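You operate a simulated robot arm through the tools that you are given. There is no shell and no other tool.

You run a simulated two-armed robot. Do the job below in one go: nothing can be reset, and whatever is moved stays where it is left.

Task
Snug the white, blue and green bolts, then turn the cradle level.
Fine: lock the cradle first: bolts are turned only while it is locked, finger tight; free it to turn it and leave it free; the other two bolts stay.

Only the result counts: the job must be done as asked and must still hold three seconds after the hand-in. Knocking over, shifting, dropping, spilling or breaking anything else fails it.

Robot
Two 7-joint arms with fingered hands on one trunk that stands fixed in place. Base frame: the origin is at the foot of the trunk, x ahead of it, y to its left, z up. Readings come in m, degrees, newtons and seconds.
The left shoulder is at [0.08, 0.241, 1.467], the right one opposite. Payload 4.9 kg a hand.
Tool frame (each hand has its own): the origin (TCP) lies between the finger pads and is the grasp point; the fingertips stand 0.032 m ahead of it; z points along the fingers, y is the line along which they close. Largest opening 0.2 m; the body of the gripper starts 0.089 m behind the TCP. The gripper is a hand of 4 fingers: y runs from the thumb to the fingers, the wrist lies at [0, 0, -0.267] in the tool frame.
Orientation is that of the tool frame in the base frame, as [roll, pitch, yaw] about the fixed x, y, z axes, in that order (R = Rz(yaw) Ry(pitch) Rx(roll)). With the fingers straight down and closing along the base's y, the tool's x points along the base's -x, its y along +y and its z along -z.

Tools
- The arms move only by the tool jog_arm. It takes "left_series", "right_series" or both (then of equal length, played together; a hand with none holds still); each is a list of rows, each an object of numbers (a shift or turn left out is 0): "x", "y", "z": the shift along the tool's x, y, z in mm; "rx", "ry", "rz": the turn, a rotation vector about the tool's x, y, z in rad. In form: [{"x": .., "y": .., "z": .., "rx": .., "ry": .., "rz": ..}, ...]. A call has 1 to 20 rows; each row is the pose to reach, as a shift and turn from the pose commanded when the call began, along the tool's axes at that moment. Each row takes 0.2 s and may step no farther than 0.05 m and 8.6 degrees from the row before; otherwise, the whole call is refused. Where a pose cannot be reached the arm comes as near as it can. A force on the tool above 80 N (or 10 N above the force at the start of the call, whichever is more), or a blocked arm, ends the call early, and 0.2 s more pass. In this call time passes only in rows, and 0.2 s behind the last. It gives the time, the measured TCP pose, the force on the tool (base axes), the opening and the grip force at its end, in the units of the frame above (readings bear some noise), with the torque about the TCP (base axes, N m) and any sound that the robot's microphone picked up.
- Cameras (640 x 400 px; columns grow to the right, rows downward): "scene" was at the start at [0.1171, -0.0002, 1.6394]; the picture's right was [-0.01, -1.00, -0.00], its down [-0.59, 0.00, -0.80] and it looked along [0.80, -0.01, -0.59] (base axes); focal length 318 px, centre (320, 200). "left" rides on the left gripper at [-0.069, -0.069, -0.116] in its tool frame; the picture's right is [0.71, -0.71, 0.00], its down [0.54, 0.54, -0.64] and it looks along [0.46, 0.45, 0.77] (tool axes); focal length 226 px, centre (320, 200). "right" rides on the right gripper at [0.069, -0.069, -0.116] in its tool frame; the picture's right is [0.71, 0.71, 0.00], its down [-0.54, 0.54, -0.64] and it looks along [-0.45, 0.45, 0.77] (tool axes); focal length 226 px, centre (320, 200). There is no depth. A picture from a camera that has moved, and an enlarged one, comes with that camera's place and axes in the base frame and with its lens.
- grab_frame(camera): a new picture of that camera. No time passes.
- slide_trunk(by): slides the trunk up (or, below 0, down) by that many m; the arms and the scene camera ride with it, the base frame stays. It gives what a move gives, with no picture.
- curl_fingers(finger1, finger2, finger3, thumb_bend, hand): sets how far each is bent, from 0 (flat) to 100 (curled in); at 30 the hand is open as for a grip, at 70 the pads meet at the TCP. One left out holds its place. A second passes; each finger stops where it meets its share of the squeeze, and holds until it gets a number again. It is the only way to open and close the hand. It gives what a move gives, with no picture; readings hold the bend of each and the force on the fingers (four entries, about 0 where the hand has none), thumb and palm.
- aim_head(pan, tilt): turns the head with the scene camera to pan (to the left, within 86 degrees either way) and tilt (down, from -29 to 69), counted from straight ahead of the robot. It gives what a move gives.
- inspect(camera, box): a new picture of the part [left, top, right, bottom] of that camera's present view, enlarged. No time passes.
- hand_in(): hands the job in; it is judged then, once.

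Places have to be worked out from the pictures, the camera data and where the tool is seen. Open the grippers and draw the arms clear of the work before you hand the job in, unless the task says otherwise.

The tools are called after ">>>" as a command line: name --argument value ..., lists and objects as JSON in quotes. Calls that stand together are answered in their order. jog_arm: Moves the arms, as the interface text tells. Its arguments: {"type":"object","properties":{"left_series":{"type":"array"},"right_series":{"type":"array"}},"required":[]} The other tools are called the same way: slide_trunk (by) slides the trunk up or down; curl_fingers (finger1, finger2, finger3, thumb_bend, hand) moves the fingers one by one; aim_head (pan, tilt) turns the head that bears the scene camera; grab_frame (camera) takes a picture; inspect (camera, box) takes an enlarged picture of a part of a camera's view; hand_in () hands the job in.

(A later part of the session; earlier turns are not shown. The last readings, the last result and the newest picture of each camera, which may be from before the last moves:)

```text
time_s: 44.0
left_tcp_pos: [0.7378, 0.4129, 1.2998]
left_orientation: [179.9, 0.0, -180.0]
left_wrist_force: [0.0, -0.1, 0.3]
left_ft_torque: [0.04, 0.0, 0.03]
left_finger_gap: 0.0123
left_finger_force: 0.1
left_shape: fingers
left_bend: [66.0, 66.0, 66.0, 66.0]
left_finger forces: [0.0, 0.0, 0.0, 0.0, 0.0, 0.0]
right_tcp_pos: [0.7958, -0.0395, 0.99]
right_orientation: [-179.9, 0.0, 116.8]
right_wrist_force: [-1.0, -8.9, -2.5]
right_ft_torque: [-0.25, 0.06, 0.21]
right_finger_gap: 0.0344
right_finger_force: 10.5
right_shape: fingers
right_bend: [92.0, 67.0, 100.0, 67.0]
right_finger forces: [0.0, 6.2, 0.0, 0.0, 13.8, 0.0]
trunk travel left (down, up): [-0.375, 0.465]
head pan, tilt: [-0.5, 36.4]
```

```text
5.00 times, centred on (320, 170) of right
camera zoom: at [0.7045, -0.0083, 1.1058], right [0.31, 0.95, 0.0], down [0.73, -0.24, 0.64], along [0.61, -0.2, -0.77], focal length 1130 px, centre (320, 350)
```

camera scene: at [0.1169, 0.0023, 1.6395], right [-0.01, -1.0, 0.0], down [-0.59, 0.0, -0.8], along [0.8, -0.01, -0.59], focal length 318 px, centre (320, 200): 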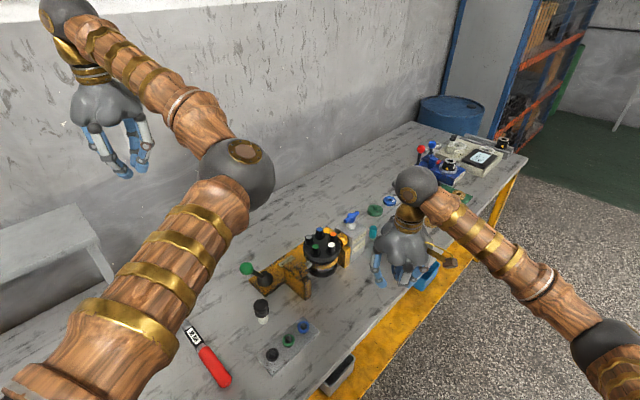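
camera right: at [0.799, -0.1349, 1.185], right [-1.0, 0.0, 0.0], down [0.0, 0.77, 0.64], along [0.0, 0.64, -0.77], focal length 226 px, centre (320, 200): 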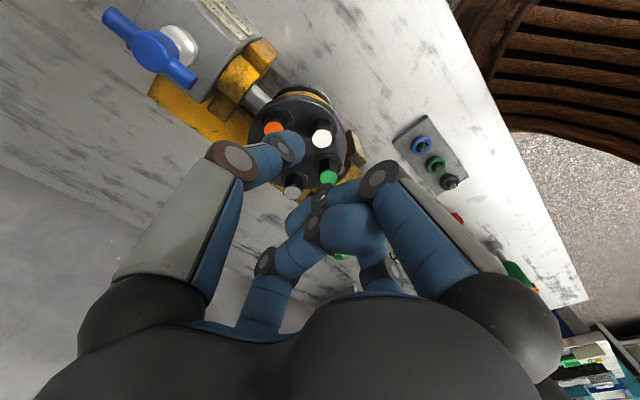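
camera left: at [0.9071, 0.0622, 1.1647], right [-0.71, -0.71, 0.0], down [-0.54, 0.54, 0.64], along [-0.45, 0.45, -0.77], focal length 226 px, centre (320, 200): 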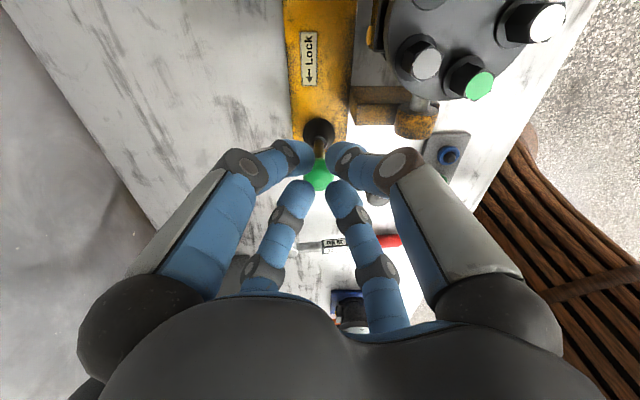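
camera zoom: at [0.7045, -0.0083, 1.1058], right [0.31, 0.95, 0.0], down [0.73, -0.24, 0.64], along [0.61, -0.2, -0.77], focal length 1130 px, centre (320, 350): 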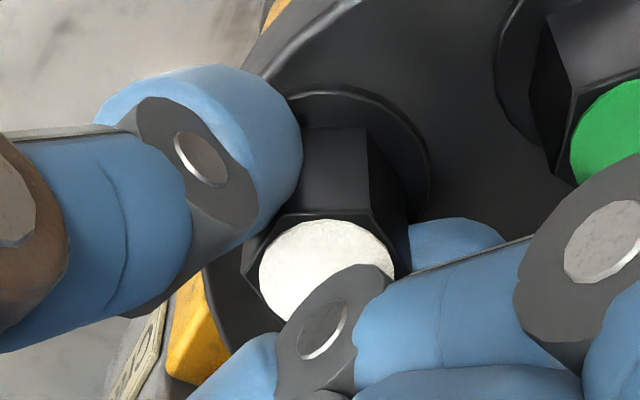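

Torque climbs to 0.21 N m and the hex begins to lag the hand slightly: it's seating. I re-grip at the start of the arc and tighten further to see the torque where it stops.

>>> jog_arm --right_series '[{"rz": 0.07}, {"rz": 0.14}]'

>>> inspect --camera "right" --box '[270, 130, 370, 210]'

>>> curl_fingers --hand "right" --finger2 64.5 --thumb_bend 64.5

>>> jog_arm --right_series '[{"rz": -0.137}, {"rz": -0.273}, {"rz": -0.41}, {"rz": -0.547}, {"rz": -0.683}, {"rz": -0.82}]'

>>> inspect --camera "right" --box '[270, 130, 370, 210]'

>>> curl_fingers --hand "right" --finger2 74 --thumb_bend 74

>>> jog_arm --right_series '[{"rz": 0.07}, {"rz": 0.14}]'

>>> inspect --camera "right" --box '[270, 130, 370, 210]'

```text
time_s: 44.6
left_tcp_pos: [0.7387, 0.4141, 1.301]
left_orientation: [179.9, -0.1, -180.0]
left_wrist_force: [-0.1, -0.6, -0.2]
left_ft_torque: [0.02, 0.02, -0.02]
left_finger_gap: 0.0124
left_finger_force: 0.1
left_shape: fingers
left_bend: [66.0, 66.0, 66.0, 66.0]
left_finger forces: [0.1, 0.1, 0.1, 0.1, 0.0, 0.0]
right_tcp_pos: [0.7963, -0.0396, 0.9897]
right_orientation: [-179.9, 0.0, 108.6]
right_wrist_force: [-1.5, -13.5, -2.5]
right_ft_torque: [-0.38, 0.09, 0.31]
right_finger_gap: 0.034
right_finger_force: 12.4
right_shape: fingers
right_bend: [92.0, 67.0, 100.0, 67.0]
right_finger forces: [0.0, 7.1, 0.0, 0.1, 17.5, 0.0]
trunk travel left (down, up): [-0.375, 0.465]
head pan, tilt: [-0.5, 36.4]
```

```text
5.00 times, centred on (320, 170) of right
camera zoom: at [0.7097, 0.0036, 1.1058], right [0.44, 0.9, 0.0], down [0.69, -0.34, 0.64], along [0.58, -0.28, -0.77], focal length 1130 px, centre (320, 350)
```

zoom: 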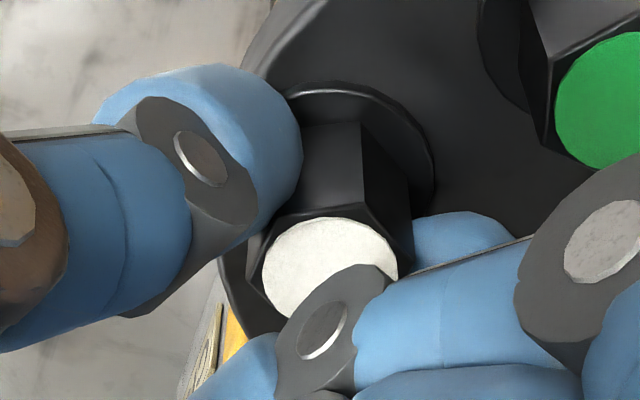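

```text
time_s: 45.6
left_tcp_pos: [0.7379, 0.4169, 1.2984]
left_orientation: [-180.0, 0.0, -179.9]
left_wrist_force: [-0.8, 0.4, -0.5]
left_ft_torque: [-0.03, -0.02, 0.0]
left_finger_gap: 0.0126
left_finger_force: 0.0
left_shape: fingers
left_bend: [66.0, 66.0, 66.0, 66.0]
left_finger forces: [0.0, 0.1, 0.0, 0.0, 0.0, 0.1]
right_tcp_pos: [0.796, -0.0384, 0.9908]
right_orientation: [-179.9, 0.2, 108.8]
right_wrist_force: [-0.4, 0.1, 0.6]
right_ft_torque: [-0.04, 0.02, -0.01]
right_finger_gap: 0.0383
right_finger_force: 0.1
right_shape: fingers
right_bend: [92.0, 64.0, 100.0, 64.0]
right_finger forces: [0.0, 0.0, 0.0, 0.1, 0.1, 0.0]
trunk travel left (down, up): [-0.375, 0.465]
head pan, tilt: [-0.5, 36.4]
```

```text
time_s: 47.0
left_tcp_pos: [0.7385, 0.4164, 1.2986]
left_orientation: [-180.0, -0.1, 179.9]
left_wrist_force: [0.9, -0.2, 0.8]
left_ft_torque: [0.01, 0.01, -0.02]
left_finger_gap: 0.0124
left_finger_force: 0.1
left_shape: fingers
left_bend: [66.0, 66.0, 66.0, 66.0]
left_finger forces: [0.1, 0.0, 0.0, 0.0, 0.1, 0.0]
right_tcp_pos: [0.7957, -0.0388, 0.9902]
right_orientation: [-180.0, 0.1, 155.8]
right_wrist_force: [0.3, -0.1, 1.1]
right_ft_torque: [0.0, 0.0, -0.01]
right_finger_gap: 0.0386
right_finger_force: 0.0
right_shape: fingers
right_bend: [92.0, 64.0, 100.0, 64.0]
right_finger forces: [0.0, 0.0, 0.0, 0.0, 0.0, 0.0]
trunk travel left (down, up): [-0.375, 0.465]
head pan, tilt: [-0.5, 36.4]
```

```text
5.00 times, centred on (320, 170) of right
camera zoom: at [0.706, -0.0723, 1.1061], right [-0.36, 0.93, 0.0], down [0.72, 0.27, 0.64], along [0.6, 0.23, -0.77], focal length 1130 px, centre (320, 350)
```

zoom: 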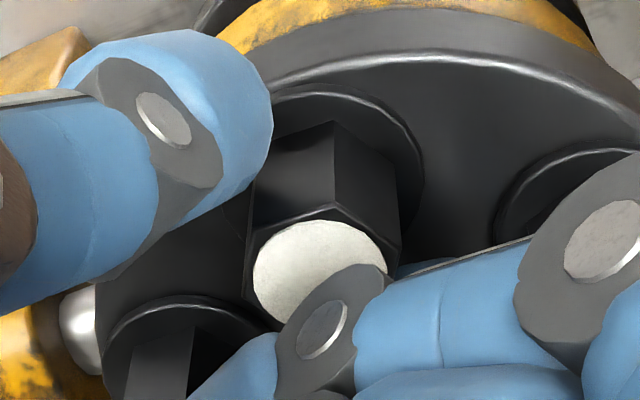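

```text
time_s: 48.0
left_tcp_pos: [0.737, 0.4148, 1.2999]
left_orientation: [179.9, 0.0, 179.9]
left_wrist_force: [-0.7, -0.4, 0.7]
left_ft_torque: [0.02, -0.02, 0.02]
left_finger_gap: 0.0126
left_finger_force: 0.0
left_shape: fingers
left_bend: [66.0, 66.0, 66.0, 66.0]
left_finger forces: [0.0, 0.0, 0.0, 0.0, 0.1, 0.0]
right_tcp_pos: [0.7959, -0.0392, 0.9909]
right_orientation: [180.0, -0.1, 155.8]
right_wrist_force: [-2.9, -3.9, -3.1]
right_ft_torque: [-0.07, 0.08, -0.05]
right_finger_gap: 0.0346
right_finger_force: 10.9
right_shape: fingers
right_bend: [92.0, 66.0, 100.0, 67.0]
right_finger forces: [0.0, 7.8, 0.0, 0.0, 13.8, 0.0]
trunk travel left (down, up): [-0.375, 0.465]
head pan, tilt: [-0.5, 36.4]
```

```text
time_s: 48.6
left_tcp_pos: [0.7389, 0.4149, 1.2997]
left_orientation: [180.0, 0.0, 180.0]
left_wrist_force: [0.3, 0.6, -0.8]
left_ft_torque: [0.01, -0.06, -0.02]
left_finger_gap: 0.0125
left_finger_force: 0.0
left_shape: fingers
left_bend: [66.0, 66.0, 66.0, 66.0]
left_finger forces: [0.0, 0.0, 0.0, 0.0, 0.1, 0.0]
right_tcp_pos: [0.7969, -0.0393, 0.9906]
right_orientation: [-179.9, 0.0, 147.7]
right_wrist_force: [-0.8, -7.1, -2.7]
right_ft_torque: [-0.1, 0.01, 0.04]
right_finger_gap: 0.0347
right_finger_force: 8.9
right_shape: fingers
right_bend: [92.0, 66.0, 100.0, 67.0]
right_finger forces: [0.1, 6.4, 0.0, 0.0, 11.0, 0.1]
trunk travel left (down, up): [-0.375, 0.465]
head pan, tilt: [-0.5, 36.4]
```

```text
5.00 times, centred on (320, 170) of right
camera zoom: at [0.7022, -0.0601, 1.1058], right [-0.22, 0.98, 0.0], down [0.75, 0.17, 0.64], along [0.63, 0.14, -0.77], focal length 1130 px, centre (320, 350)
```

zoom: 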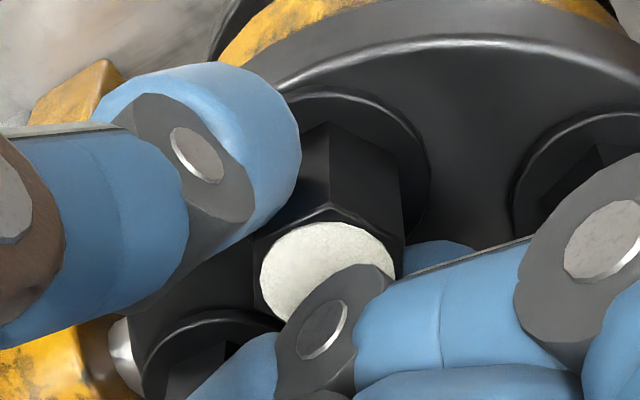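

I continue this stroke in steps to compare how quickly the torque rises versus last time.

>>> jog_arm --right_series '[{"rz": 0.07}, {"rz": 0.14}]'

>>> inspect --camera "right" --box '[270, 130, 370, 210]'

>>> jog_arm --right_series '[{"rz": 0.07}, {"rz": 0.14}]'

>>> inspect --camera "right" --box '[270, 130, 370, 210]'

>>> jog_arm --right_series '[{"rz": 0.07}, {"rz": 0.14}]'

>>> inspect --camera "right" --box '[270, 130, 370, 210]'

```text
time_s: 49.2
left_tcp_pos: [0.7372, 0.4166, 1.3004]
left_orientation: [180.0, 0.1, -180.0]
left_wrist_force: [0.0, 0.4, 0.0]
left_ft_torque: [-0.02, -0.01, 0.0]
left_finger_gap: 0.0126
left_finger_force: 0.0
left_shape: fingers
left_bend: [66.0, 66.0, 66.0, 66.0]
left_finger forces: [0.1, 0.0, 0.0, 0.0, 0.0, 0.0]
right_tcp_pos: [0.7957, -0.04, 0.9901]
right_orientation: [-179.9, -0.1, 139.6]
right_wrist_force: [-0.5, -7.2, -2.7]
right_ft_torque: [-0.14, 0.01, 0.06]
right_finger_gap: 0.0342
right_finger_force: 8.6
right_shape: fingers
right_bend: [92.0, 66.0, 100.0, 67.0]
right_finger forces: [0.0, 6.0, 0.1, 0.0, 11.2, 0.0]
trunk travel left (down, up): [-0.375, 0.465]
head pan, tilt: [-0.5, 36.4]
```

```text
5.00 times, centred on (320, 170) of right
camera zoom: at [0.6999, -0.0466, 1.1059], right [-0.08, 1.0, 0.0], down [0.76, 0.06, 0.64], along [0.64, 0.05, -0.77], focal length 1130 px, centre (320, 350)
```

zoom: 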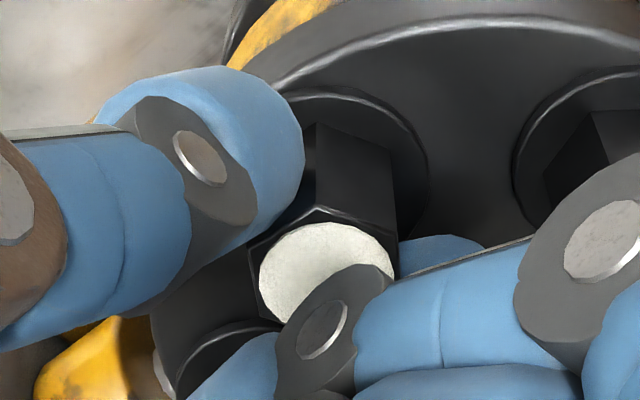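

```text
time_s: 49.8
left_tcp_pos: [0.7376, 0.4144, 1.2996]
left_orientation: [179.9, -0.1, 179.9]
left_wrist_force: [0.5, -0.1, -0.4]
left_ft_torque: [0.0, -0.03, 0.03]
left_finger_gap: 0.0126
left_finger_force: 0.0
left_shape: fingers
left_bend: [66.0, 66.0, 66.0, 66.0]
left_finger forces: [0.1, 0.0, 0.0, 0.0, 0.1, 0.0]
right_tcp_pos: [0.796, -0.0402, 0.9894]
right_orientation: [-179.9, 0.0, 131.7]
right_wrist_force: [-0.4, -8.0, -2.7]
right_ft_torque: [-0.21, 0.02, 0.09]
right_finger_gap: 0.0339
right_finger_force: 9.3
right_shape: fingers
right_bend: [92.0, 66.0, 100.0, 67.0]
right_finger forces: [0.0, 5.7, 0.0, 0.0, 12.3, 0.0]
trunk travel left (down, up): [-0.375, 0.465]
head pan, tilt: [-0.5, 36.4]
```

```text
5.00 times, centred on (320, 170) of right
camera zoom: at [0.6997, -0.0331, 1.1058], right [0.06, 1.0, 0.0], down [0.77, -0.04, 0.64], along [0.64, -0.04, -0.77], focal length 1130 px, centre (320, 350)
```

zoom: 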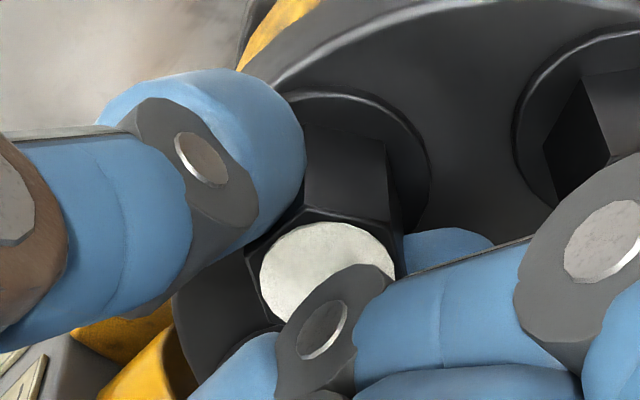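

```text
time_s: 50.4
left_tcp_pos: [0.7375, 0.4148, 1.3]
left_orientation: [180.0, 0.0, -180.0]
left_wrist_force: [-0.3, 0.0, -0.1]
left_ft_torque: [0.02, 0.04, 0.02]
left_finger_gap: 0.0124
left_finger_force: 0.1
left_shape: fingers
left_bend: [66.0, 66.0, 66.0, 66.0]
left_finger forces: [0.0, 0.0, 0.0, 0.1, 0.0, 0.1]
right_tcp_pos: [0.7959, -0.0401, 0.9899]
right_orientation: [-179.9, 0.0, 123.7]
right_wrist_force: [-1.9, -10.0, -2.8]
right_ft_torque: [-0.31, 0.01, 0.16]
right_finger_gap: 0.034
right_finger_force: 9.8
right_shape: fingers
right_bend: [92.0, 67.0, 100.0, 67.0]
right_finger forces: [0.1, 5.9, 0.0, 0.0, 14.1, 0.0]
trunk travel left (down, up): [-0.375, 0.465]
head pan, tilt: [-0.5, 36.4]
```

```text
5.00 times, centred on (320, 170) of right
camera zoom: at [0.7015, -0.0198, 1.1059], right [0.2, 0.98, 0.0], down [0.75, -0.15, 0.64], along [0.63, -0.13, -0.77], focal length 1130 px, centre (320, 350)
```

zoom: 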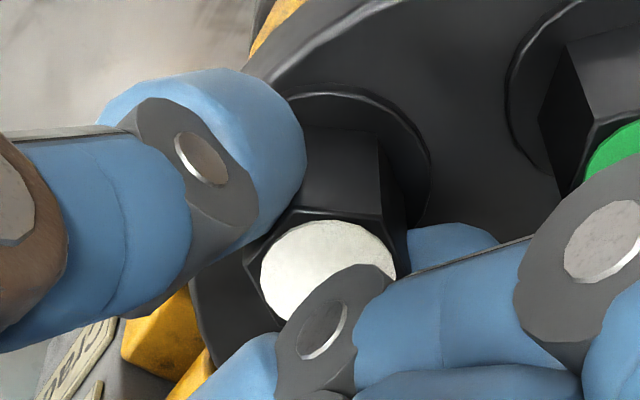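

Tracking the hex corners shows the bolt itself hardly moves any more (it stayed within a few degrees since the torque rise), i.e. it has bottomed; the fingers now ride around it. I finish the stroke to see the peak torque.

>>> jog_arm --right_series '[{"rz": 0.07}, {"rz": 0.14}]'

>>> jog_arm --right_series '[{"rz": 0.06}, {"rz": 0.12}]'

>>> inspect --camera "right" --box '[270, 130, 370, 210]'

>>> inspect --camera "scene" --box '[300, 215, 350, 260]'

```text
time_s: 51.0
left_tcp_pos: [0.7377, 0.414, 1.3008]
left_orientation: [179.9, 0.1, -179.9]
left_wrist_force: [-0.7, 0.8, -0.1]
left_ft_torque: [-0.01, 0.02, 0.05]
left_finger_gap: 0.0124
left_finger_force: 0.0
left_shape: fingers
left_bend: [66.0, 66.0, 66.0, 66.0]
left_finger forces: [0.0, 0.1, 0.0, 0.0, 0.0, 0.1]
right_tcp_pos: [0.7948, -0.0405, 0.9898]
right_orientation: [-179.9, 0.0, 115.6]
right_wrist_force: [-2.3, -12.7, -3.1]
right_ft_torque: [-0.32, 0.09, 0.24]
right_finger_gap: 0.034
right_finger_force: 11.7
right_shape: fingers
right_bend: [92.0, 67.0, 100.0, 67.0]
right_finger forces: [0.1, 6.4, 0.0, 0.0, 16.6, 0.1]
trunk travel left (down, up): [-0.375, 0.465]
head pan, tilt: [-0.5, 36.4]
```

```text
time_s: 51.6
left_tcp_pos: [0.7375, 0.4133, 1.2997]
left_orientation: [179.9, 0.0, -180.0]
left_wrist_force: [-0.1, -0.4, -0.2]
left_ft_torque: [0.0, 0.04, -0.03]
left_finger_gap: 0.0126
left_finger_force: 0.0
left_shape: fingers
left_bend: [66.0, 66.0, 66.0, 66.0]
left_finger forces: [0.1, 0.1, 0.0, 0.0, 0.0, 0.0]
right_tcp_pos: [0.796, -0.0418, 0.9904]
right_orientation: [-179.9, 0.0, 108.6]
right_wrist_force: [-2.3, -17.1, -2.4]
right_ft_torque: [-0.46, 0.1, 0.35]
right_finger_gap: 0.0339
right_finger_force: 14.0
right_shape: fingers
right_bend: [92.0, 67.0, 100.0, 67.0]
right_finger forces: [0.0, 7.2, 0.0, 0.1, 20.9, 0.0]
trunk travel left (down, up): [-0.375, 0.465]
head pan, tilt: [-0.5, 36.4]
```

```text
5.00 times, centred on (320, 170) of right
camera zoom: at [0.7095, 0.003, 1.106], right [0.44, 0.9, 0.0], down [0.69, -0.34, 0.64], along [0.58, -0.28, -0.77], focal length 1130 px, centre (320, 350)
```

zoom: 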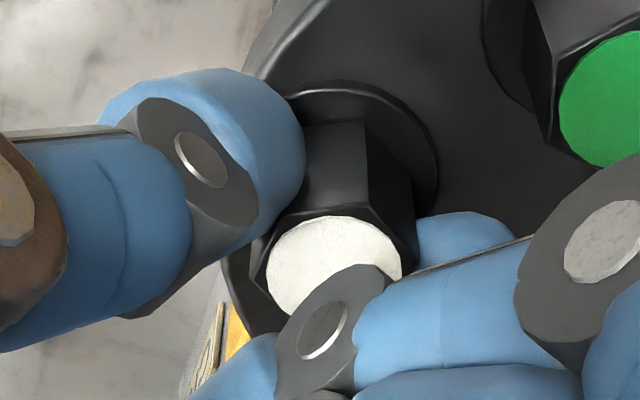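

```text
8.89 times, centred on (325, 238) of scene
camera zoom: at [0.1169, -0.0028, 1.6395], right [-0.01, -1.0, 0.0], down [-0.59, 0.01, -0.8], along [0.8, -0.01, -0.59], focal length 2830 px, centre (276, -133)
```

zoom: 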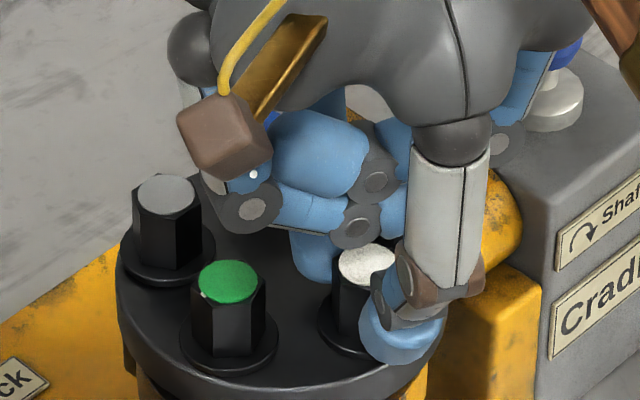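

White's hex orientation at the same yaw is unchanged from the previous stroke with 0.35 N m applied, so it is seated. I do one last, slightly firmer pinch to make it properly finger tight (aiming for about 0.5 N m).

>>> curl_fingers --hand "right" --finger2 64.5 --thumb_bend 64.5

>>> jog_arm --right_series '[{"rz": -0.137}, {"rz": -0.273}, {"rz": -0.41}, {"rz": -0.547}]'

>>> curl_fingers --hand "right" --finger2 80 --thumb_bend 80

>>> jog_arm --right_series '[{"rz": 0.07}, {"rz": 0.14}]'

>>> inspect --camera "right" --box '[270, 130, 370, 210]'

```text
time_s: 52.6
left_tcp_pos: [0.7369, 0.4165, 1.3002]
left_orientation: [180.0, -0.1, -179.9]
left_wrist_force: [-0.4, 1.0, -0.1]
left_ft_torque: [-0.01, -0.02, 0.01]
left_finger_gap: 0.0125
left_finger_force: 0.1
left_shape: fingers
left_bend: [66.0, 66.0, 66.0, 66.0]
left_finger forces: [0.0, 0.1, 0.0, 0.0, 0.0, 0.0]
right_tcp_pos: [0.796, -0.0384, 0.9909]
right_orientation: [-179.9, 0.1, 108.9]
right_wrist_force: [0.3, 0.3, -0.6]
right_ft_torque: [-0.02, -0.01, -0.03]
right_finger_gap: 0.0382
right_finger_force: 0.1
right_shape: fingers
right_bend: [92.0, 64.0, 100.0, 64.0]
right_finger forces: [0.0, 0.0, 0.1, 0.0, 0.1, 0.1]
trunk travel left (down, up): [-0.375, 0.465]
head pan, tilt: [-0.5, 36.4]
```

```text
time_s: 53.6
left_tcp_pos: [0.7377, 0.4162, 1.3003]
left_orientation: [180.0, 0.0, -180.0]
left_wrist_force: [0.5, -0.1, 0.1]
left_ft_torque: [0.02, -0.01, 0.01]
left_finger_gap: 0.0125
left_finger_force: 0.0
left_shape: fingers
left_bend: [66.0, 66.0, 66.0, 66.0]
left_finger forces: [0.0, 0.0, 0.0, 0.0, 0.1, 0.0]
right_tcp_pos: [0.7949, -0.0385, 0.9914]
right_orientation: [180.0, 0.0, 140.4]
right_wrist_force: [0.3, -0.3, 0.2]
right_ft_torque: [0.0, -0.02, 0.01]
right_finger_gap: 0.0384
right_finger_force: 0.1
right_shape: fingers
right_bend: [92.0, 64.0, 100.0, 64.0]
right_finger forces: [0.0, 0.0, 0.1, 0.1, 0.0, 0.1]
trunk travel left (down, up): [-0.375, 0.465]
head pan, tilt: [-0.5, 36.4]
```

```text
time_s: 54.6
left_tcp_pos: [0.7377, 0.4145, 1.3007]
left_orientation: [179.9, -0.1, 179.9]
left_wrist_force: [0.4, -0.8, -0.4]
left_ft_torque: [-0.01, -0.01, 0.01]
left_finger_gap: 0.0122
left_finger_force: 0.2
left_shape: fingers
left_bend: [66.0, 66.0, 66.0, 66.0]
left_finger forces: [0.0, 0.0, 0.0, 0.1, 0.0, 0.0]
right_tcp_pos: [0.7959, -0.0397, 0.9899]
right_orientation: [-179.9, -0.1, 140.2]
right_wrist_force: [-11.3, -6.3, -8.0]
right_ft_torque: [-0.06, 0.19, -0.07]
right_finger_gap: 0.0332
right_finger_force: 14.0
right_shape: fingers
right_bend: [92.0, 66.0, 100.0, 67.0]
right_finger forces: [0.1, 7.8, 0.0, 0.0, 20.3, 0.0]
trunk travel left (down, up): [-0.375, 0.465]
head pan, tilt: [-0.5, 36.4]
```

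```text
time_s: 55.2
left_tcp_pos: [0.7374, 0.4145, 1.2996]
left_orientation: [179.9, 0.0, -179.9]
left_wrist_force: [-0.6, -0.3, -0.5]
left_ft_torque: [-0.01, -0.01, 0.02]
left_finger_gap: 0.0128
left_finger_force: 0.1
left_shape: fingers
left_bend: [66.0, 66.0, 66.0, 66.0]
left_finger forces: [0.0, 0.1, 0.0, 0.0, 0.0, 0.1]
right_tcp_pos: [0.7963, -0.0403, 0.9893]
right_orientation: [-179.9, 0.0, 132.1]
right_wrist_force: [-10.5, -8.8, -9.4]
right_ft_torque: [-0.18, 0.13, 0.09]
right_finger_gap: 0.033
right_finger_force: 14.0
right_shape: fingers
right_bend: [92.0, 66.0, 100.0, 67.0]
right_finger forces: [0.1, 7.0, 0.0, 0.1, 20.2, 0.1]
trunk travel left (down, up): [-0.375, 0.465]
head pan, tilt: [-0.5, 36.4]
```

```text
5.00 times, centred on (320, 170) of right
camera zoom: at [0.6997, -0.0339, 1.1058], right [0.05, 1.0, 0.0], down [0.77, -0.04, 0.64], along [0.64, -0.03, -0.77], focal length 1130 px, centre (320, 350)
```

zoom: 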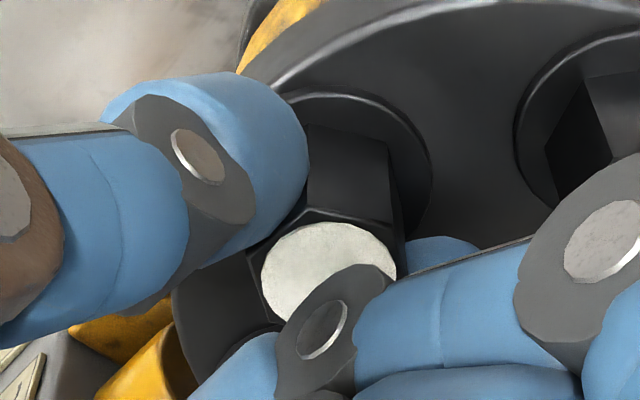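

Hex orientation in world is unchanged. I continue to the arc end with this firmer grip.

>>> jog_arm --right_series '[{"rz": 0.07}, {"rz": 0.14}]'

>>> jog_arm --right_series '[{"rz": 0.07}, {"rz": 0.14}]'

>>> jog_arm --right_series '[{"rz": 0.06}, {"rz": 0.12}]'

>>> inspect --camera "right" --box '[270, 130, 370, 210]'

```text
time_s: 55.8
left_tcp_pos: [0.7385, 0.4141, 1.3002]
left_orientation: [179.9, 0.1, 180.0]
left_wrist_force: [0.1, 0.2, 0.0]
left_ft_torque: [0.0, 0.0, -0.03]
left_finger_gap: 0.0124
left_finger_force: 0.0
left_shape: fingers
left_bend: [66.0, 66.0, 66.0, 66.0]
left_finger forces: [0.0, 0.1, 0.1, 0.0, 0.0, 0.0]
right_tcp_pos: [0.7967, -0.0396, 0.9894]
right_orientation: [179.9, 0.0, 124.0]
right_wrist_force: [-6.6, -14.3, -9.0]
right_ft_torque: [-0.32, 0.12, 0.18]
right_finger_gap: 0.0332
right_finger_force: 14.3
right_shape: fingers
right_bend: [92.0, 66.0, 100.0, 67.0]
right_finger forces: [0.1, 7.1, 0.1, 0.1, 21.0, 0.1]
trunk travel left (down, up): [-0.375, 0.465]
head pan, tilt: [-0.5, 36.4]
```

```text
time_s: 56.4
left_tcp_pos: [0.739, 0.4139, 1.2998]
left_orientation: [179.9, 0.0, -180.0]
left_wrist_force: [-0.2, -0.7, -0.5]
left_ft_torque: [-0.02, 0.0, -0.04]
left_finger_gap: 0.0127
left_finger_force: 0.1
left_shape: fingers
left_bend: [66.0, 66.0, 66.0, 66.0]
left_finger forces: [0.0, 0.0, 0.0, 0.1, 0.0, 0.0]
right_tcp_pos: [0.7967, -0.0415, 0.9894]
right_orientation: [-179.9, 0.0, 116.0]
right_wrist_force: [-5.8, -18.7, -6.3]
right_ft_torque: [-0.48, 0.04, 0.31]
right_finger_gap: 0.033
right_finger_force: 16.1
right_shape: fingers
right_bend: [92.0, 66.0, 100.0, 67.0]
right_finger forces: [0.1, 7.6, 0.0, 0.0, 24.5, 0.0]
trunk travel left (down, up): [-0.375, 0.465]
head pan, tilt: [-0.5, 36.4]
```

```text
time_s: 57.0
left_tcp_pos: [0.7366, 0.412, 1.3005]
left_orientation: [179.9, 0.0, -179.9]
left_wrist_force: [-0.4, 0.0, 0.4]
left_ft_torque: [0.0, -0.03, -0.03]
left_finger_gap: 0.0124
left_finger_force: 0.1
left_shape: fingers
left_bend: [66.0, 66.0, 66.0, 66.0]
left_finger forces: [0.0, 0.0, 0.0, 0.0, 0.1, 0.0]
right_tcp_pos: [0.7964, -0.0412, 0.9898]
right_orientation: [-179.9, -0.1, 109.2]
right_wrist_force: [-5.4, -24.2, -9.3]
right_ft_torque: [-0.6, 0.03, 0.42]
right_finger_gap: 0.0329
right_finger_force: 18.4
right_shape: fingers
right_bend: [92.0, 66.0, 100.0, 67.0]
right_finger forces: [0.1, 8.4, 0.0, 0.1, 28.8, 0.0]
trunk travel left (down, up): [-0.375, 0.465]
head pan, tilt: [-0.5, 36.4]
```

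```text
5.00 times, centred on (320, 170) of right
camera zoom: at [0.7096, 0.0012, 1.1056], right [0.44, 0.9, 0.0], down [0.69, -0.34, 0.64], along [0.58, -0.28, -0.77], focal length 1130 px, centre (320, 350)
```

zoom: 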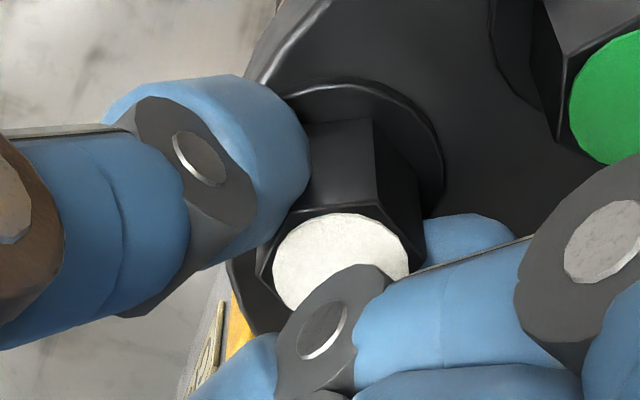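

Peak 0.42 N m with the hex holding still: white is finger tight. I release, lift, and move over the blue bolt (0.864,−0.004), yawing so the thumb will be on the inner side.

>>> curl_fingers --hand "right" --finger2 62 --thumb_bend 62

>>> jog_arm --right_series '[{"z": -15}, {"z": -35}, {"z": -55}, {"x": 3.6, "y": 25, "z": -55, "rz": -0.08}, {"x": 7.1, "y": 50, "z": -55, "rz": -0.16}, {"x": 10.7, "y": 75.3, "z": -55, "rz": -0.229}]'

>>> inspect --camera "right" --box '[220, 100, 440, 260]'

>>> inspect --camera "scene" --box '[290, 190, 370, 270]'

```text
time_s: 58.0
left_tcp_pos: [0.7372, 0.4182, 1.3006]
left_orientation: [-179.9, 0.0, -179.9]
left_wrist_force: [-0.4, 0.3, 0.1]
left_ft_torque: [-0.04, 0.0, -0.02]
left_finger_gap: 0.0125
left_finger_force: 0.1
left_shape: fingers
left_bend: [66.0, 66.0, 66.0, 66.0]
left_finger forces: [0.1, 0.0, 0.0, 0.0, 0.0, 0.0]
right_tcp_pos: [0.7974, -0.0366, 0.9907]
right_orientation: [-179.9, 0.1, 109.3]
right_wrist_force: [0.2, 0.7, 0.2]
right_ft_torque: [0.0, 0.0, -0.02]
right_finger_gap: 0.0418
right_finger_force: 0.1
right_shape: fingers
right_bend: [92.0, 62.0, 100.0, 62.0]
right_finger forces: [0.0, 0.1, 0.0, 0.1, 0.0, 0.1]
trunk travel left (down, up): [-0.375, 0.465]
head pan, tilt: [-0.5, 36.4]
```

```text
time_s: 59.4
left_tcp_pos: [0.7366, 0.4163, 1.2995]
left_orientation: [180.0, -0.1, 180.0]
left_wrist_force: [-0.3, -0.5, -0.5]
left_ft_torque: [0.0, 0.01, 0.02]
left_finger_gap: 0.0126
left_finger_force: 0.1
left_shape: fingers
left_bend: [66.0, 66.0, 66.0, 66.0]
left_finger forces: [0.0, 0.0, 0.1, 0.0, 0.1, 0.0]
right_tcp_pos: [0.8627, -0.0027, 1.0452]
right_orientation: [180.0, 0.0, 122.5]
right_wrist_force: [0.3, 0.2, 0.8]
right_ft_torque: [-0.01, 0.04, -0.02]
right_finger_gap: 0.0418
right_finger_force: 0.0
right_shape: fingers
right_bend: [92.0, 62.0, 100.0, 62.0]
right_finger forces: [0.1, 0.0, 0.1, 0.1, 0.0, 0.0]
trunk travel left (down, up): [-0.375, 0.465]
head pan, tilt: [-0.5, 36.4]
```

```text
2.50 times, centred on (330, 180) of right
camera zoom: at [0.7695, 0.0189, 1.1614], right [0.22, 0.98, 0.0], down [0.75, -0.17, 0.64], along [0.63, -0.14, -0.77], focal length 565 px, centre (295, 250)
```

zoom: 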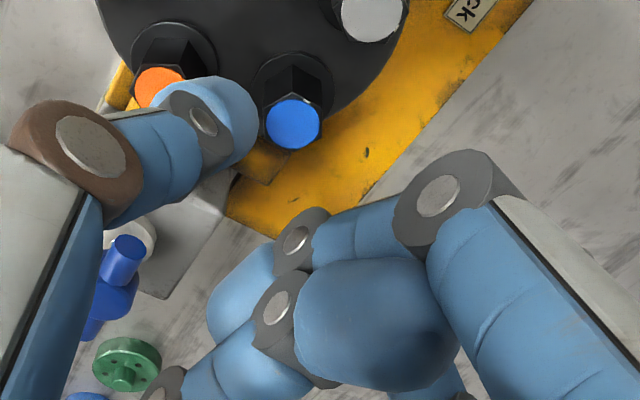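

```text
5.00 times, centred on (330, 230) of scene
camera zoom: at [0.1171, 0.001, 1.6394], right [-0.01, -1.0, 0.0], down [-0.59, 0.0, -0.8], along [0.8, -0.01, -0.59], focal length 1592 px, centre (270, 50)
```

zoom: 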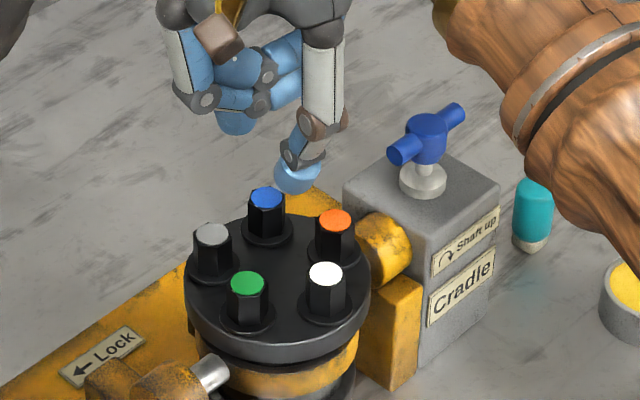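

Blue is confirmed at (0.8646,−0.0033). I lower the pincer onto it with a 1 mm correction and grip.

>>> jog_arm --right_series '[{"x": -1.2, "y": 0.8, "z": 20, "rz": 0.05}, {"x": -1.2, "y": 0.8, "z": 38, "rz": 0.05}, {"x": -1.2, "y": 0.8, "z": 50, "rz": 0.05}, {"x": -1.2, "y": 0.8, "z": 55, "rz": 0.05}]'

>>> inspect --camera "scene" --box '[290, 190, 370, 270]'

>>> curl_fingers --hand "right" --finger2 72 --thumb_bend 72

>>> inspect --camera "right" --box '[270, 130, 370, 210]'

```text
time_s: 60.4
left_tcp_pos: [0.7369, 0.4155, 1.2989]
left_orientation: [-179.9, -0.1, -179.9]
left_wrist_force: [-0.6, -0.8, 0.6]
left_ft_torque: [0.0, 0.0, 0.0]
left_finger_gap: 0.0126
left_finger_force: 0.1
left_shape: fingers
left_bend: [66.0, 66.0, 66.0, 66.0]
left_finger forces: [0.0, 0.0, 0.0, 0.1, 0.1, 0.1]
right_tcp_pos: [0.866, -0.0032, 0.9906]
right_orientation: [-179.9, 0.0, 119.5]
right_wrist_force: [0.2, 0.2, 1.0]
right_ft_torque: [0.0, -0.01, 0.03]
right_finger_gap: 0.0418
right_finger_force: 0.0
right_shape: fingers
right_bend: [92.0, 62.0, 100.0, 62.0]
right_finger forces: [0.1, 0.1, 0.1, 0.1, 0.1, 0.0]
trunk travel left (down, up): [-0.375, 0.465]
head pan, tilt: [-0.5, 36.4]
```

```text
5.00 times, centred on (330, 230) of scene
camera zoom: at [0.1173, 0.0001, 1.6394], right [-0.01, -1.0, 0.0], down [-0.59, 0.0, -0.8], along [0.8, -0.01, -0.59], focal length 1592 px, centre (270, 50)
```

zoom: 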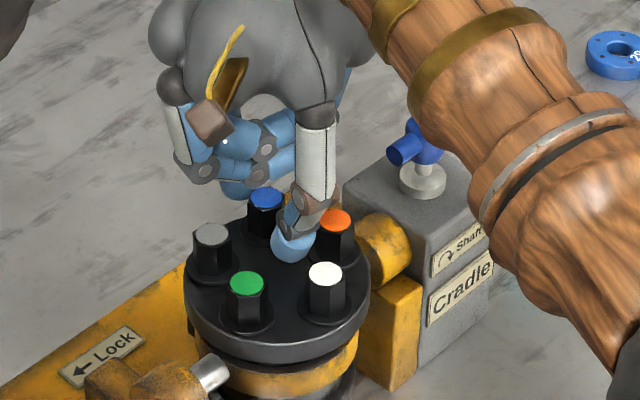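

```text
time_s: 61.4
left_tcp_pos: [0.7375, 0.4153, 1.3005]
left_orientation: [179.9, 0.1, 179.9]
left_wrist_force: [-0.6, -0.7, -1.0]
left_ft_torque: [-0.04, 0.03, 0.02]
left_finger_gap: 0.0125
left_finger_force: 0.1
left_shape: fingers
left_bend: [66.0, 66.0, 66.0, 66.0]
left_finger forces: [0.1, 0.0, 0.0, 0.0, 0.1, 0.0]
right_tcp_pos: [0.8634, -0.0033, 0.9896]
right_orientation: [-179.9, 0.1, 119.4]
right_wrist_force: [-6.0, -2.0, -4.5]
right_ft_torque: [-0.04, 0.13, 0.01]
right_finger_gap: 0.0352
right_finger_force: 9.1
right_shape: fingers
right_bend: [92.0, 67.0, 100.0, 67.0]
right_finger forces: [0.0, 5.8, 0.1, 0.1, 11.6, 0.0]
trunk travel left (down, up): [-0.375, 0.465]
head pan, tilt: [-0.5, 36.4]
```

```text
5.00 times, centred on (320, 170) of right
camera zoom: at [0.7718, 0.0235, 1.1058], right [0.27, 0.96, 0.0], down [0.74, -0.2, 0.64], along [0.62, -0.17, -0.77], focal length 1130 px, centre (320, 350)
```

zoom: 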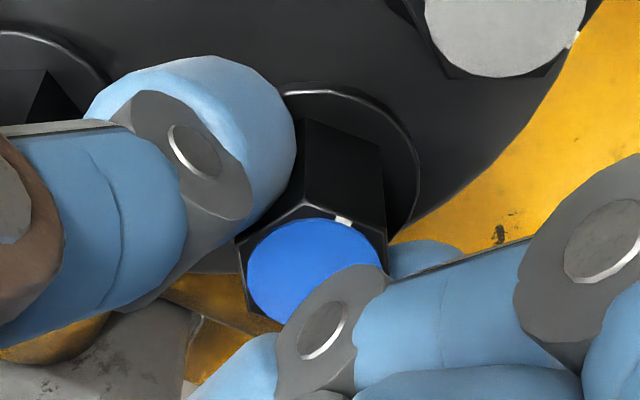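

A white tick on the blue cap lets me track its rotation. I turn clockwise in steps, watching torque.

>>> jog_arm --right_series '[{"rz": 0.09}, {"rz": 0.18}, {"rz": 0.27}]'

>>> inspect --camera "right" --box '[270, 130, 370, 210]'

>>> jog_arm --right_series '[{"rz": 0.09}, {"rz": 0.18}, {"rz": 0.27}]'

>>> inspect --camera "right" --box '[270, 130, 370, 210]'

>>> inspect --camera "scene" --box '[290, 190, 370, 270]'

```text
time_s: 62.2
left_tcp_pos: [0.7376, 0.4155, 1.2996]
left_orientation: [-180.0, 0.0, -180.0]
left_wrist_force: [-0.2, -0.3, -0.8]
left_ft_torque: [-0.03, -0.01, 0.01]
left_finger_gap: 0.0123
left_finger_force: 0.0
left_shape: fingers
left_bend: [66.0, 66.0, 66.0, 66.0]
left_finger forces: [0.0, 0.1, 0.1, 0.0, 0.0, 0.0]
right_tcp_pos: [0.865, -0.004, 0.9892]
right_orientation: [-179.9, 0.0, 104.0]
right_wrist_force: [-4.2, -2.0, -6.0]
right_ft_torque: [-0.06, 0.13, 0.03]
right_finger_gap: 0.0355
right_finger_force: 7.7
right_shape: fingers
right_bend: [92.0, 67.0, 100.0, 67.0]
right_finger forces: [0.0, 5.3, 0.0, 0.0, 10.7, 0.0]
trunk travel left (down, up): [-0.375, 0.465]
head pan, tilt: [-0.5, 36.4]
```

```text
5.00 times, centred on (320, 170) of right
camera zoom: at [0.7823, 0.0472, 1.1059], right [0.52, 0.86, 0.0], down [0.66, -0.39, 0.64], along [0.55, -0.33, -0.77], focal length 1130 px, centre (320, 350)
```

zoom: 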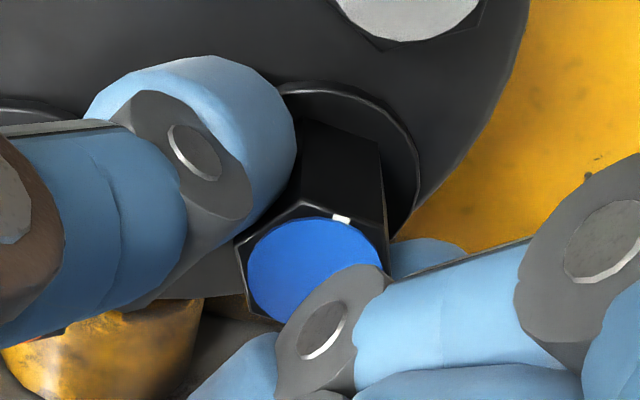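

```text
time_s: 63.0
left_tcp_pos: [0.7364, 0.416, 1.2995]
left_orientation: [180.0, 0.0, 180.0]
left_wrist_force: [-0.3, -1.2, 0.6]
left_ft_torque: [-0.01, -0.01, 0.0]
left_finger_gap: 0.0124
left_finger_force: 0.0
left_shape: fingers
left_bend: [66.0, 66.0, 66.0, 66.0]
left_finger forces: [0.0, 0.0, 0.0, 0.1, 0.0, 0.0]
right_tcp_pos: [0.8645, -0.0038, 0.9896]
right_orientation: [-180.0, 0.1, 88.4]
right_wrist_force: [-5.8, -2.6, -4.7]
right_ft_torque: [-0.05, 0.16, 0.02]
right_finger_gap: 0.0356
right_finger_force: 8.3
right_shape: fingers
right_bend: [92.0, 67.0, 100.0, 67.0]
right_finger forces: [0.0, 5.5, 0.0, 0.1, 10.7, 0.0]
trunk travel left (down, up): [-0.375, 0.465]
head pan, tilt: [-0.5, 36.4]
```

```text
5.00 times, centred on (320, 170) of right
camera zoom: at [0.7987, 0.0676, 1.1058], right [0.73, 0.69, 0.0], down [0.53, -0.55, 0.64], along [0.44, -0.47, -0.77], focal length 1130 px, centre (320, 350)
```

zoom: 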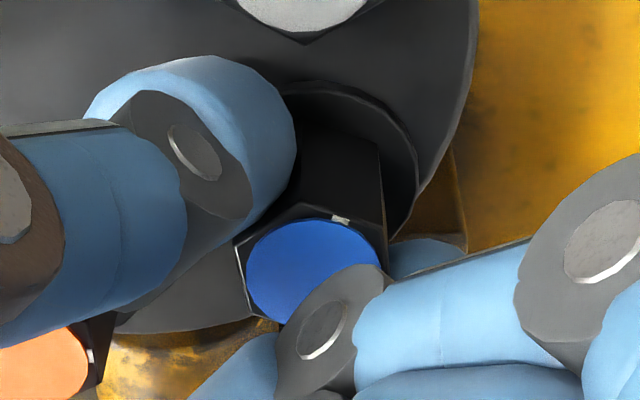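

```text
5.00 times, centred on (330, 230) of scene
camera zoom: at [0.1168, -0.0001, 1.6395], right [-0.01, -1.0, 0.0], down [-0.59, 0.0, -0.8], along [0.8, -0.01, -0.59], focal length 1592 px, centre (270, 50)
```

zoom: 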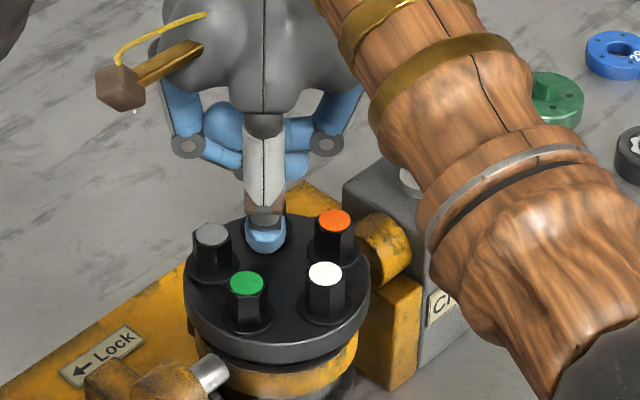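

The blue bolt follows the hand exactly, still loose. I finish this stroke and ratchet for another.

>>> jog_arm --right_series '[{"rz": 0.08}, {"rz": 0.16}, {"rz": 0.24}]'

>>> curl_fingers --hand "right" --finger2 64.5 --thumb_bend 64.5

>>> jog_arm --right_series '[{"rz": -0.137}, {"rz": -0.273}, {"rz": -0.41}, {"rz": -0.547}, {"rz": -0.683}, {"rz": -0.8}]'

>>> curl_fingers --hand "right" --finger2 72 --thumb_bend 72

>>> inspect --camera "right" --box '[270, 130, 370, 210]'

>>> jog_arm --right_series '[{"rz": 0.09}, {"rz": 0.18}, {"rz": 0.27}]'

>>> inspect --camera "right" --box '[270, 130, 370, 210]'

```text
time_s: 63.8
left_tcp_pos: [0.7368, 0.4162, 1.2998]
left_orientation: [180.0, 0.0, 179.9]
left_wrist_force: [-0.2, -0.6, 0.2]
left_ft_torque: [0.0, -0.02, 0.0]
left_finger_gap: 0.0124
left_finger_force: 0.1
left_shape: fingers
left_bend: [66.0, 66.0, 66.0, 66.0]
left_finger forces: [0.0, 0.0, 0.1, 0.0, 0.1, 0.0]
right_tcp_pos: [0.8641, -0.0039, 0.9898]
right_orientation: [180.0, 0.2, 74.7]
right_wrist_force: [-5.3, -1.5, -4.6]
right_ft_torque: [-0.07, 0.12, 0.03]
right_finger_gap: 0.0359
right_finger_force: 7.6
right_shape: fingers
right_bend: [92.0, 67.0, 100.0, 67.0]
right_finger forces: [0.1, 5.6, 0.0, 0.0, 10.4, 0.1]
trunk travel left (down, up): [-0.375, 0.465]
head pan, tilt: [-0.5, 36.4]
```

```text
time_s: 64.8
left_tcp_pos: [0.7377, 0.4153, 1.2994]
left_orientation: [179.9, 0.1, 180.0]
left_wrist_force: [0.3, 0.7, 0.0]
left_ft_torque: [-0.01, 0.01, -0.01]
left_finger_gap: 0.0122
left_finger_force: 0.1
left_shape: fingers
left_bend: [66.0, 66.0, 66.0, 66.0]
left_finger forces: [0.0, 0.0, 0.0, 0.0, 0.1, 0.1]
right_tcp_pos: [0.8649, -0.005, 0.9919]
right_orientation: [180.0, 0.1, 74.9]
right_wrist_force: [0.7, 0.3, 0.5]
right_ft_torque: [-0.01, -0.01, 0.0]
right_finger_gap: 0.0385
right_finger_force: 0.0
right_shape: fingers
right_bend: [92.0, 64.0, 100.0, 64.0]
right_finger forces: [0.0, 0.0, 0.1, 0.0, 0.0, 0.1]
trunk travel left (down, up): [-0.375, 0.465]
head pan, tilt: [-0.5, 36.4]
```

```text
time_s: 66.2
left_tcp_pos: [0.7384, 0.4152, 1.2985]
left_orientation: [180.0, 0.0, -179.8]
left_wrist_force: [0.0, 0.4, -0.8]
left_ft_torque: [0.02, 0.0, 0.01]
left_finger_gap: 0.0124
left_finger_force: 0.1
left_shape: fingers
left_bend: [66.0, 66.0, 66.0, 66.0]
left_finger forces: [0.1, 0.1, 0.0, 0.1, 0.0, 0.1]
right_tcp_pos: [0.8659, -0.0029, 0.99]
right_orientation: [180.0, -0.1, 120.6]
right_wrist_force: [-0.1, -0.1, 0.5]
right_ft_torque: [-0.02, 0.03, -0.01]
right_finger_gap: 0.0385
right_finger_force: 0.0
right_shape: fingers
right_bend: [92.0, 64.0, 100.0, 64.0]
right_finger forces: [0.1, 0.0, 0.0, 0.0, 0.0, 0.0]
trunk travel left (down, up): [-0.375, 0.465]
head pan, tilt: [-0.5, 36.4]
```

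```text
time_s: 67.2
left_tcp_pos: [0.737, 0.4153, 1.3007]
left_orientation: [-179.9, 0.0, 180.0]
left_wrist_force: [0.1, -0.3, 0.1]
left_ft_torque: [0.02, -0.01, 0.03]
left_finger_gap: 0.0124
left_finger_force: 0.1
left_shape: fingers
left_bend: [66.0, 66.0, 66.0, 66.0]
left_finger forces: [0.0, 0.0, 0.0, 0.0, 0.1, 0.1]
right_tcp_pos: [0.8644, -0.005, 0.9902]
right_orientation: [-179.8, 0.1, 120.6]
right_wrist_force: [-4.2, -2.4, -2.1]
right_ft_torque: [-0.08, 0.13, 0.03]
right_finger_gap: 0.0353
right_finger_force: 9.2
right_shape: fingers
right_bend: [92.0, 67.0, 100.0, 67.0]
right_finger forces: [0.0, 6.4, 0.0, 0.0, 11.2, 0.1]
trunk travel left (down, up): [-0.375, 0.465]
head pan, tilt: [-0.5, 36.4]
```

```text
5.00 times, centred on (320, 170) of right
camera zoom: at [0.7713, 0.021, 1.1059], right [0.25, 0.97, 0.0], down [0.74, -0.19, 0.64], along [0.62, -0.16, -0.77], focal length 1130 px, centre (320, 350)
```

zoom: 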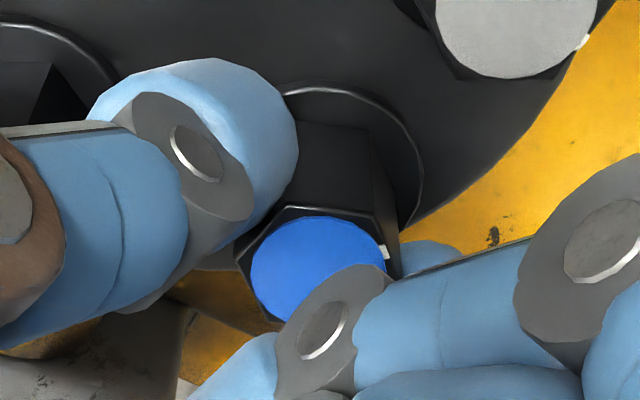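

```text
time_s: 68.0
left_tcp_pos: [0.7359, 0.415, 1.2992]
left_orientation: [-179.9, 0.0, 180.0]
left_wrist_force: [-0.6, -0.2, 0.0]
left_ft_torque: [-0.01, -0.03, 0.0]
left_finger_gap: 0.0126
left_finger_force: 0.1
left_shape: fingers
left_bend: [66.0, 66.0, 66.0, 66.0]
left_finger forces: [0.0, 0.1, 0.0, 0.1, 0.0, 0.0]
right_tcp_pos: [0.8642, -0.0042, 0.9907]
right_orientation: [-179.9, 0.0, 105.1]
right_wrist_force: [-6.6, -3.2, -4.0]
right_ft_torque: [-0.08, 0.12, 0.0]
right_finger_gap: 0.0351
right_finger_force: 8.8
right_shape: fingers
right_bend: [92.0, 67.0, 100.0, 67.0]
right_finger forces: [0.0, 5.5, 0.0, 0.1, 12.0, 0.1]
trunk travel left (down, up): [-0.375, 0.465]
head pan, tilt: [-0.5, 36.4]
```

```text
5.00 times, centred on (320, 170) of right
camera zoom: at [0.7813, 0.0454, 1.1061], right [0.5, 0.87, 0.0], down [0.66, -0.38, 0.64], along [0.56, -0.32, -0.77], focal length 1130 px, centre (320, 350)
```

zoom: 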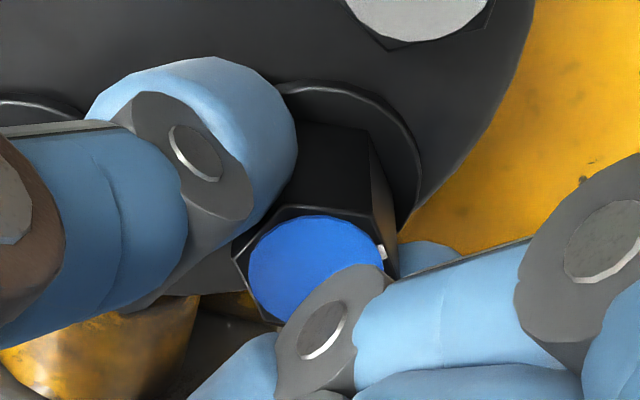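

Blue has turned ~60° so far and still follows freely. I continue the stroke.

>>> jog_arm --right_series '[{"rz": 0.09}, {"rz": 0.18}, {"rz": 0.27}]'

>>> jog_arm --right_series '[{"rz": 0.08}, {"rz": 0.16}, {"rz": 0.24}]'

>>> inspect --camera "right" --box '[270, 130, 370, 210]'

```text
time_s: 68.8
left_tcp_pos: [0.7373, 0.4151, 1.2997]
left_orientation: [179.9, 0.0, -179.9]
left_wrist_force: [0.5, -1.5, -0.7]
left_ft_torque: [-0.02, 0.02, -0.01]
left_finger_gap: 0.0124
left_finger_force: 0.1
left_shape: fingers
left_bend: [66.0, 66.0, 66.0, 66.0]
left_finger forces: [0.0, 0.1, 0.1, 0.0, 0.0, 0.1]
right_tcp_pos: [0.8641, -0.0047, 0.9909]
right_orientation: [-180.0, 0.0, 89.6]
right_wrist_force: [-6.1, -2.0, -4.4]
right_ft_torque: [-0.07, 0.15, 0.02]
right_finger_gap: 0.0355
right_finger_force: 8.6
right_shape: fingers
right_bend: [92.0, 67.0, 100.0, 67.0]
right_finger forces: [0.0, 5.7, 0.0, 0.0, 11.6, 0.0]
trunk travel left (down, up): [-0.375, 0.465]
head pan, tilt: [-0.5, 36.4]
```

```text
time_s: 69.6
left_tcp_pos: [0.7369, 0.4161, 1.3006]
left_orientation: [180.0, 0.0, 180.0]
left_wrist_force: [0.1, 0.4, 0.4]
left_ft_torque: [-0.01, 0.02, 0.02]
left_finger_gap: 0.0124
left_finger_force: 0.1
left_shape: fingers
left_bend: [66.0, 66.0, 66.0, 66.0]
left_finger forces: [0.0, 0.1, 0.0, 0.0, 0.0, 0.1]
right_tcp_pos: [0.865, -0.0038, 0.9897]
right_orientation: [-179.9, 0.0, 75.9]
right_wrist_force: [-6.2, -1.0, -3.6]
right_ft_torque: [-0.02, 0.17, 0.05]
right_finger_gap: 0.0354
right_finger_force: 8.3
right_shape: fingers
right_bend: [92.0, 67.0, 100.0, 67.0]
right_finger forces: [0.0, 5.6, 0.0, 0.0, 11.8, 0.1]
trunk travel left (down, up): [-0.375, 0.465]
head pan, tilt: [-0.5, 36.4]
```

```text
5.00 times, centred on (320, 170) of right
camera zoom: at [0.8156, 0.0805, 1.106], right [0.86, 0.51, 0.0], down [0.39, -0.66, 0.64], along [0.33, -0.55, -0.77], focal length 1130 px, centre (320, 350)
```

zoom: 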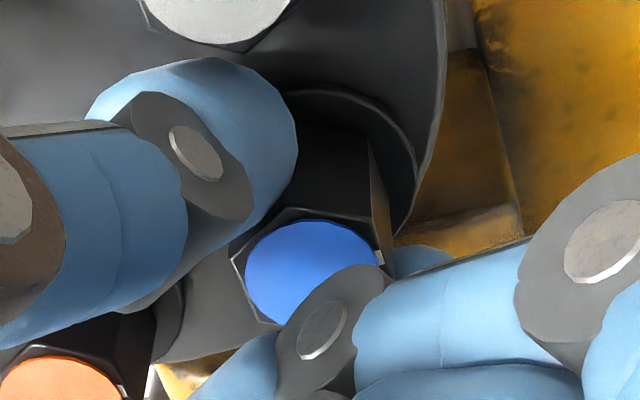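

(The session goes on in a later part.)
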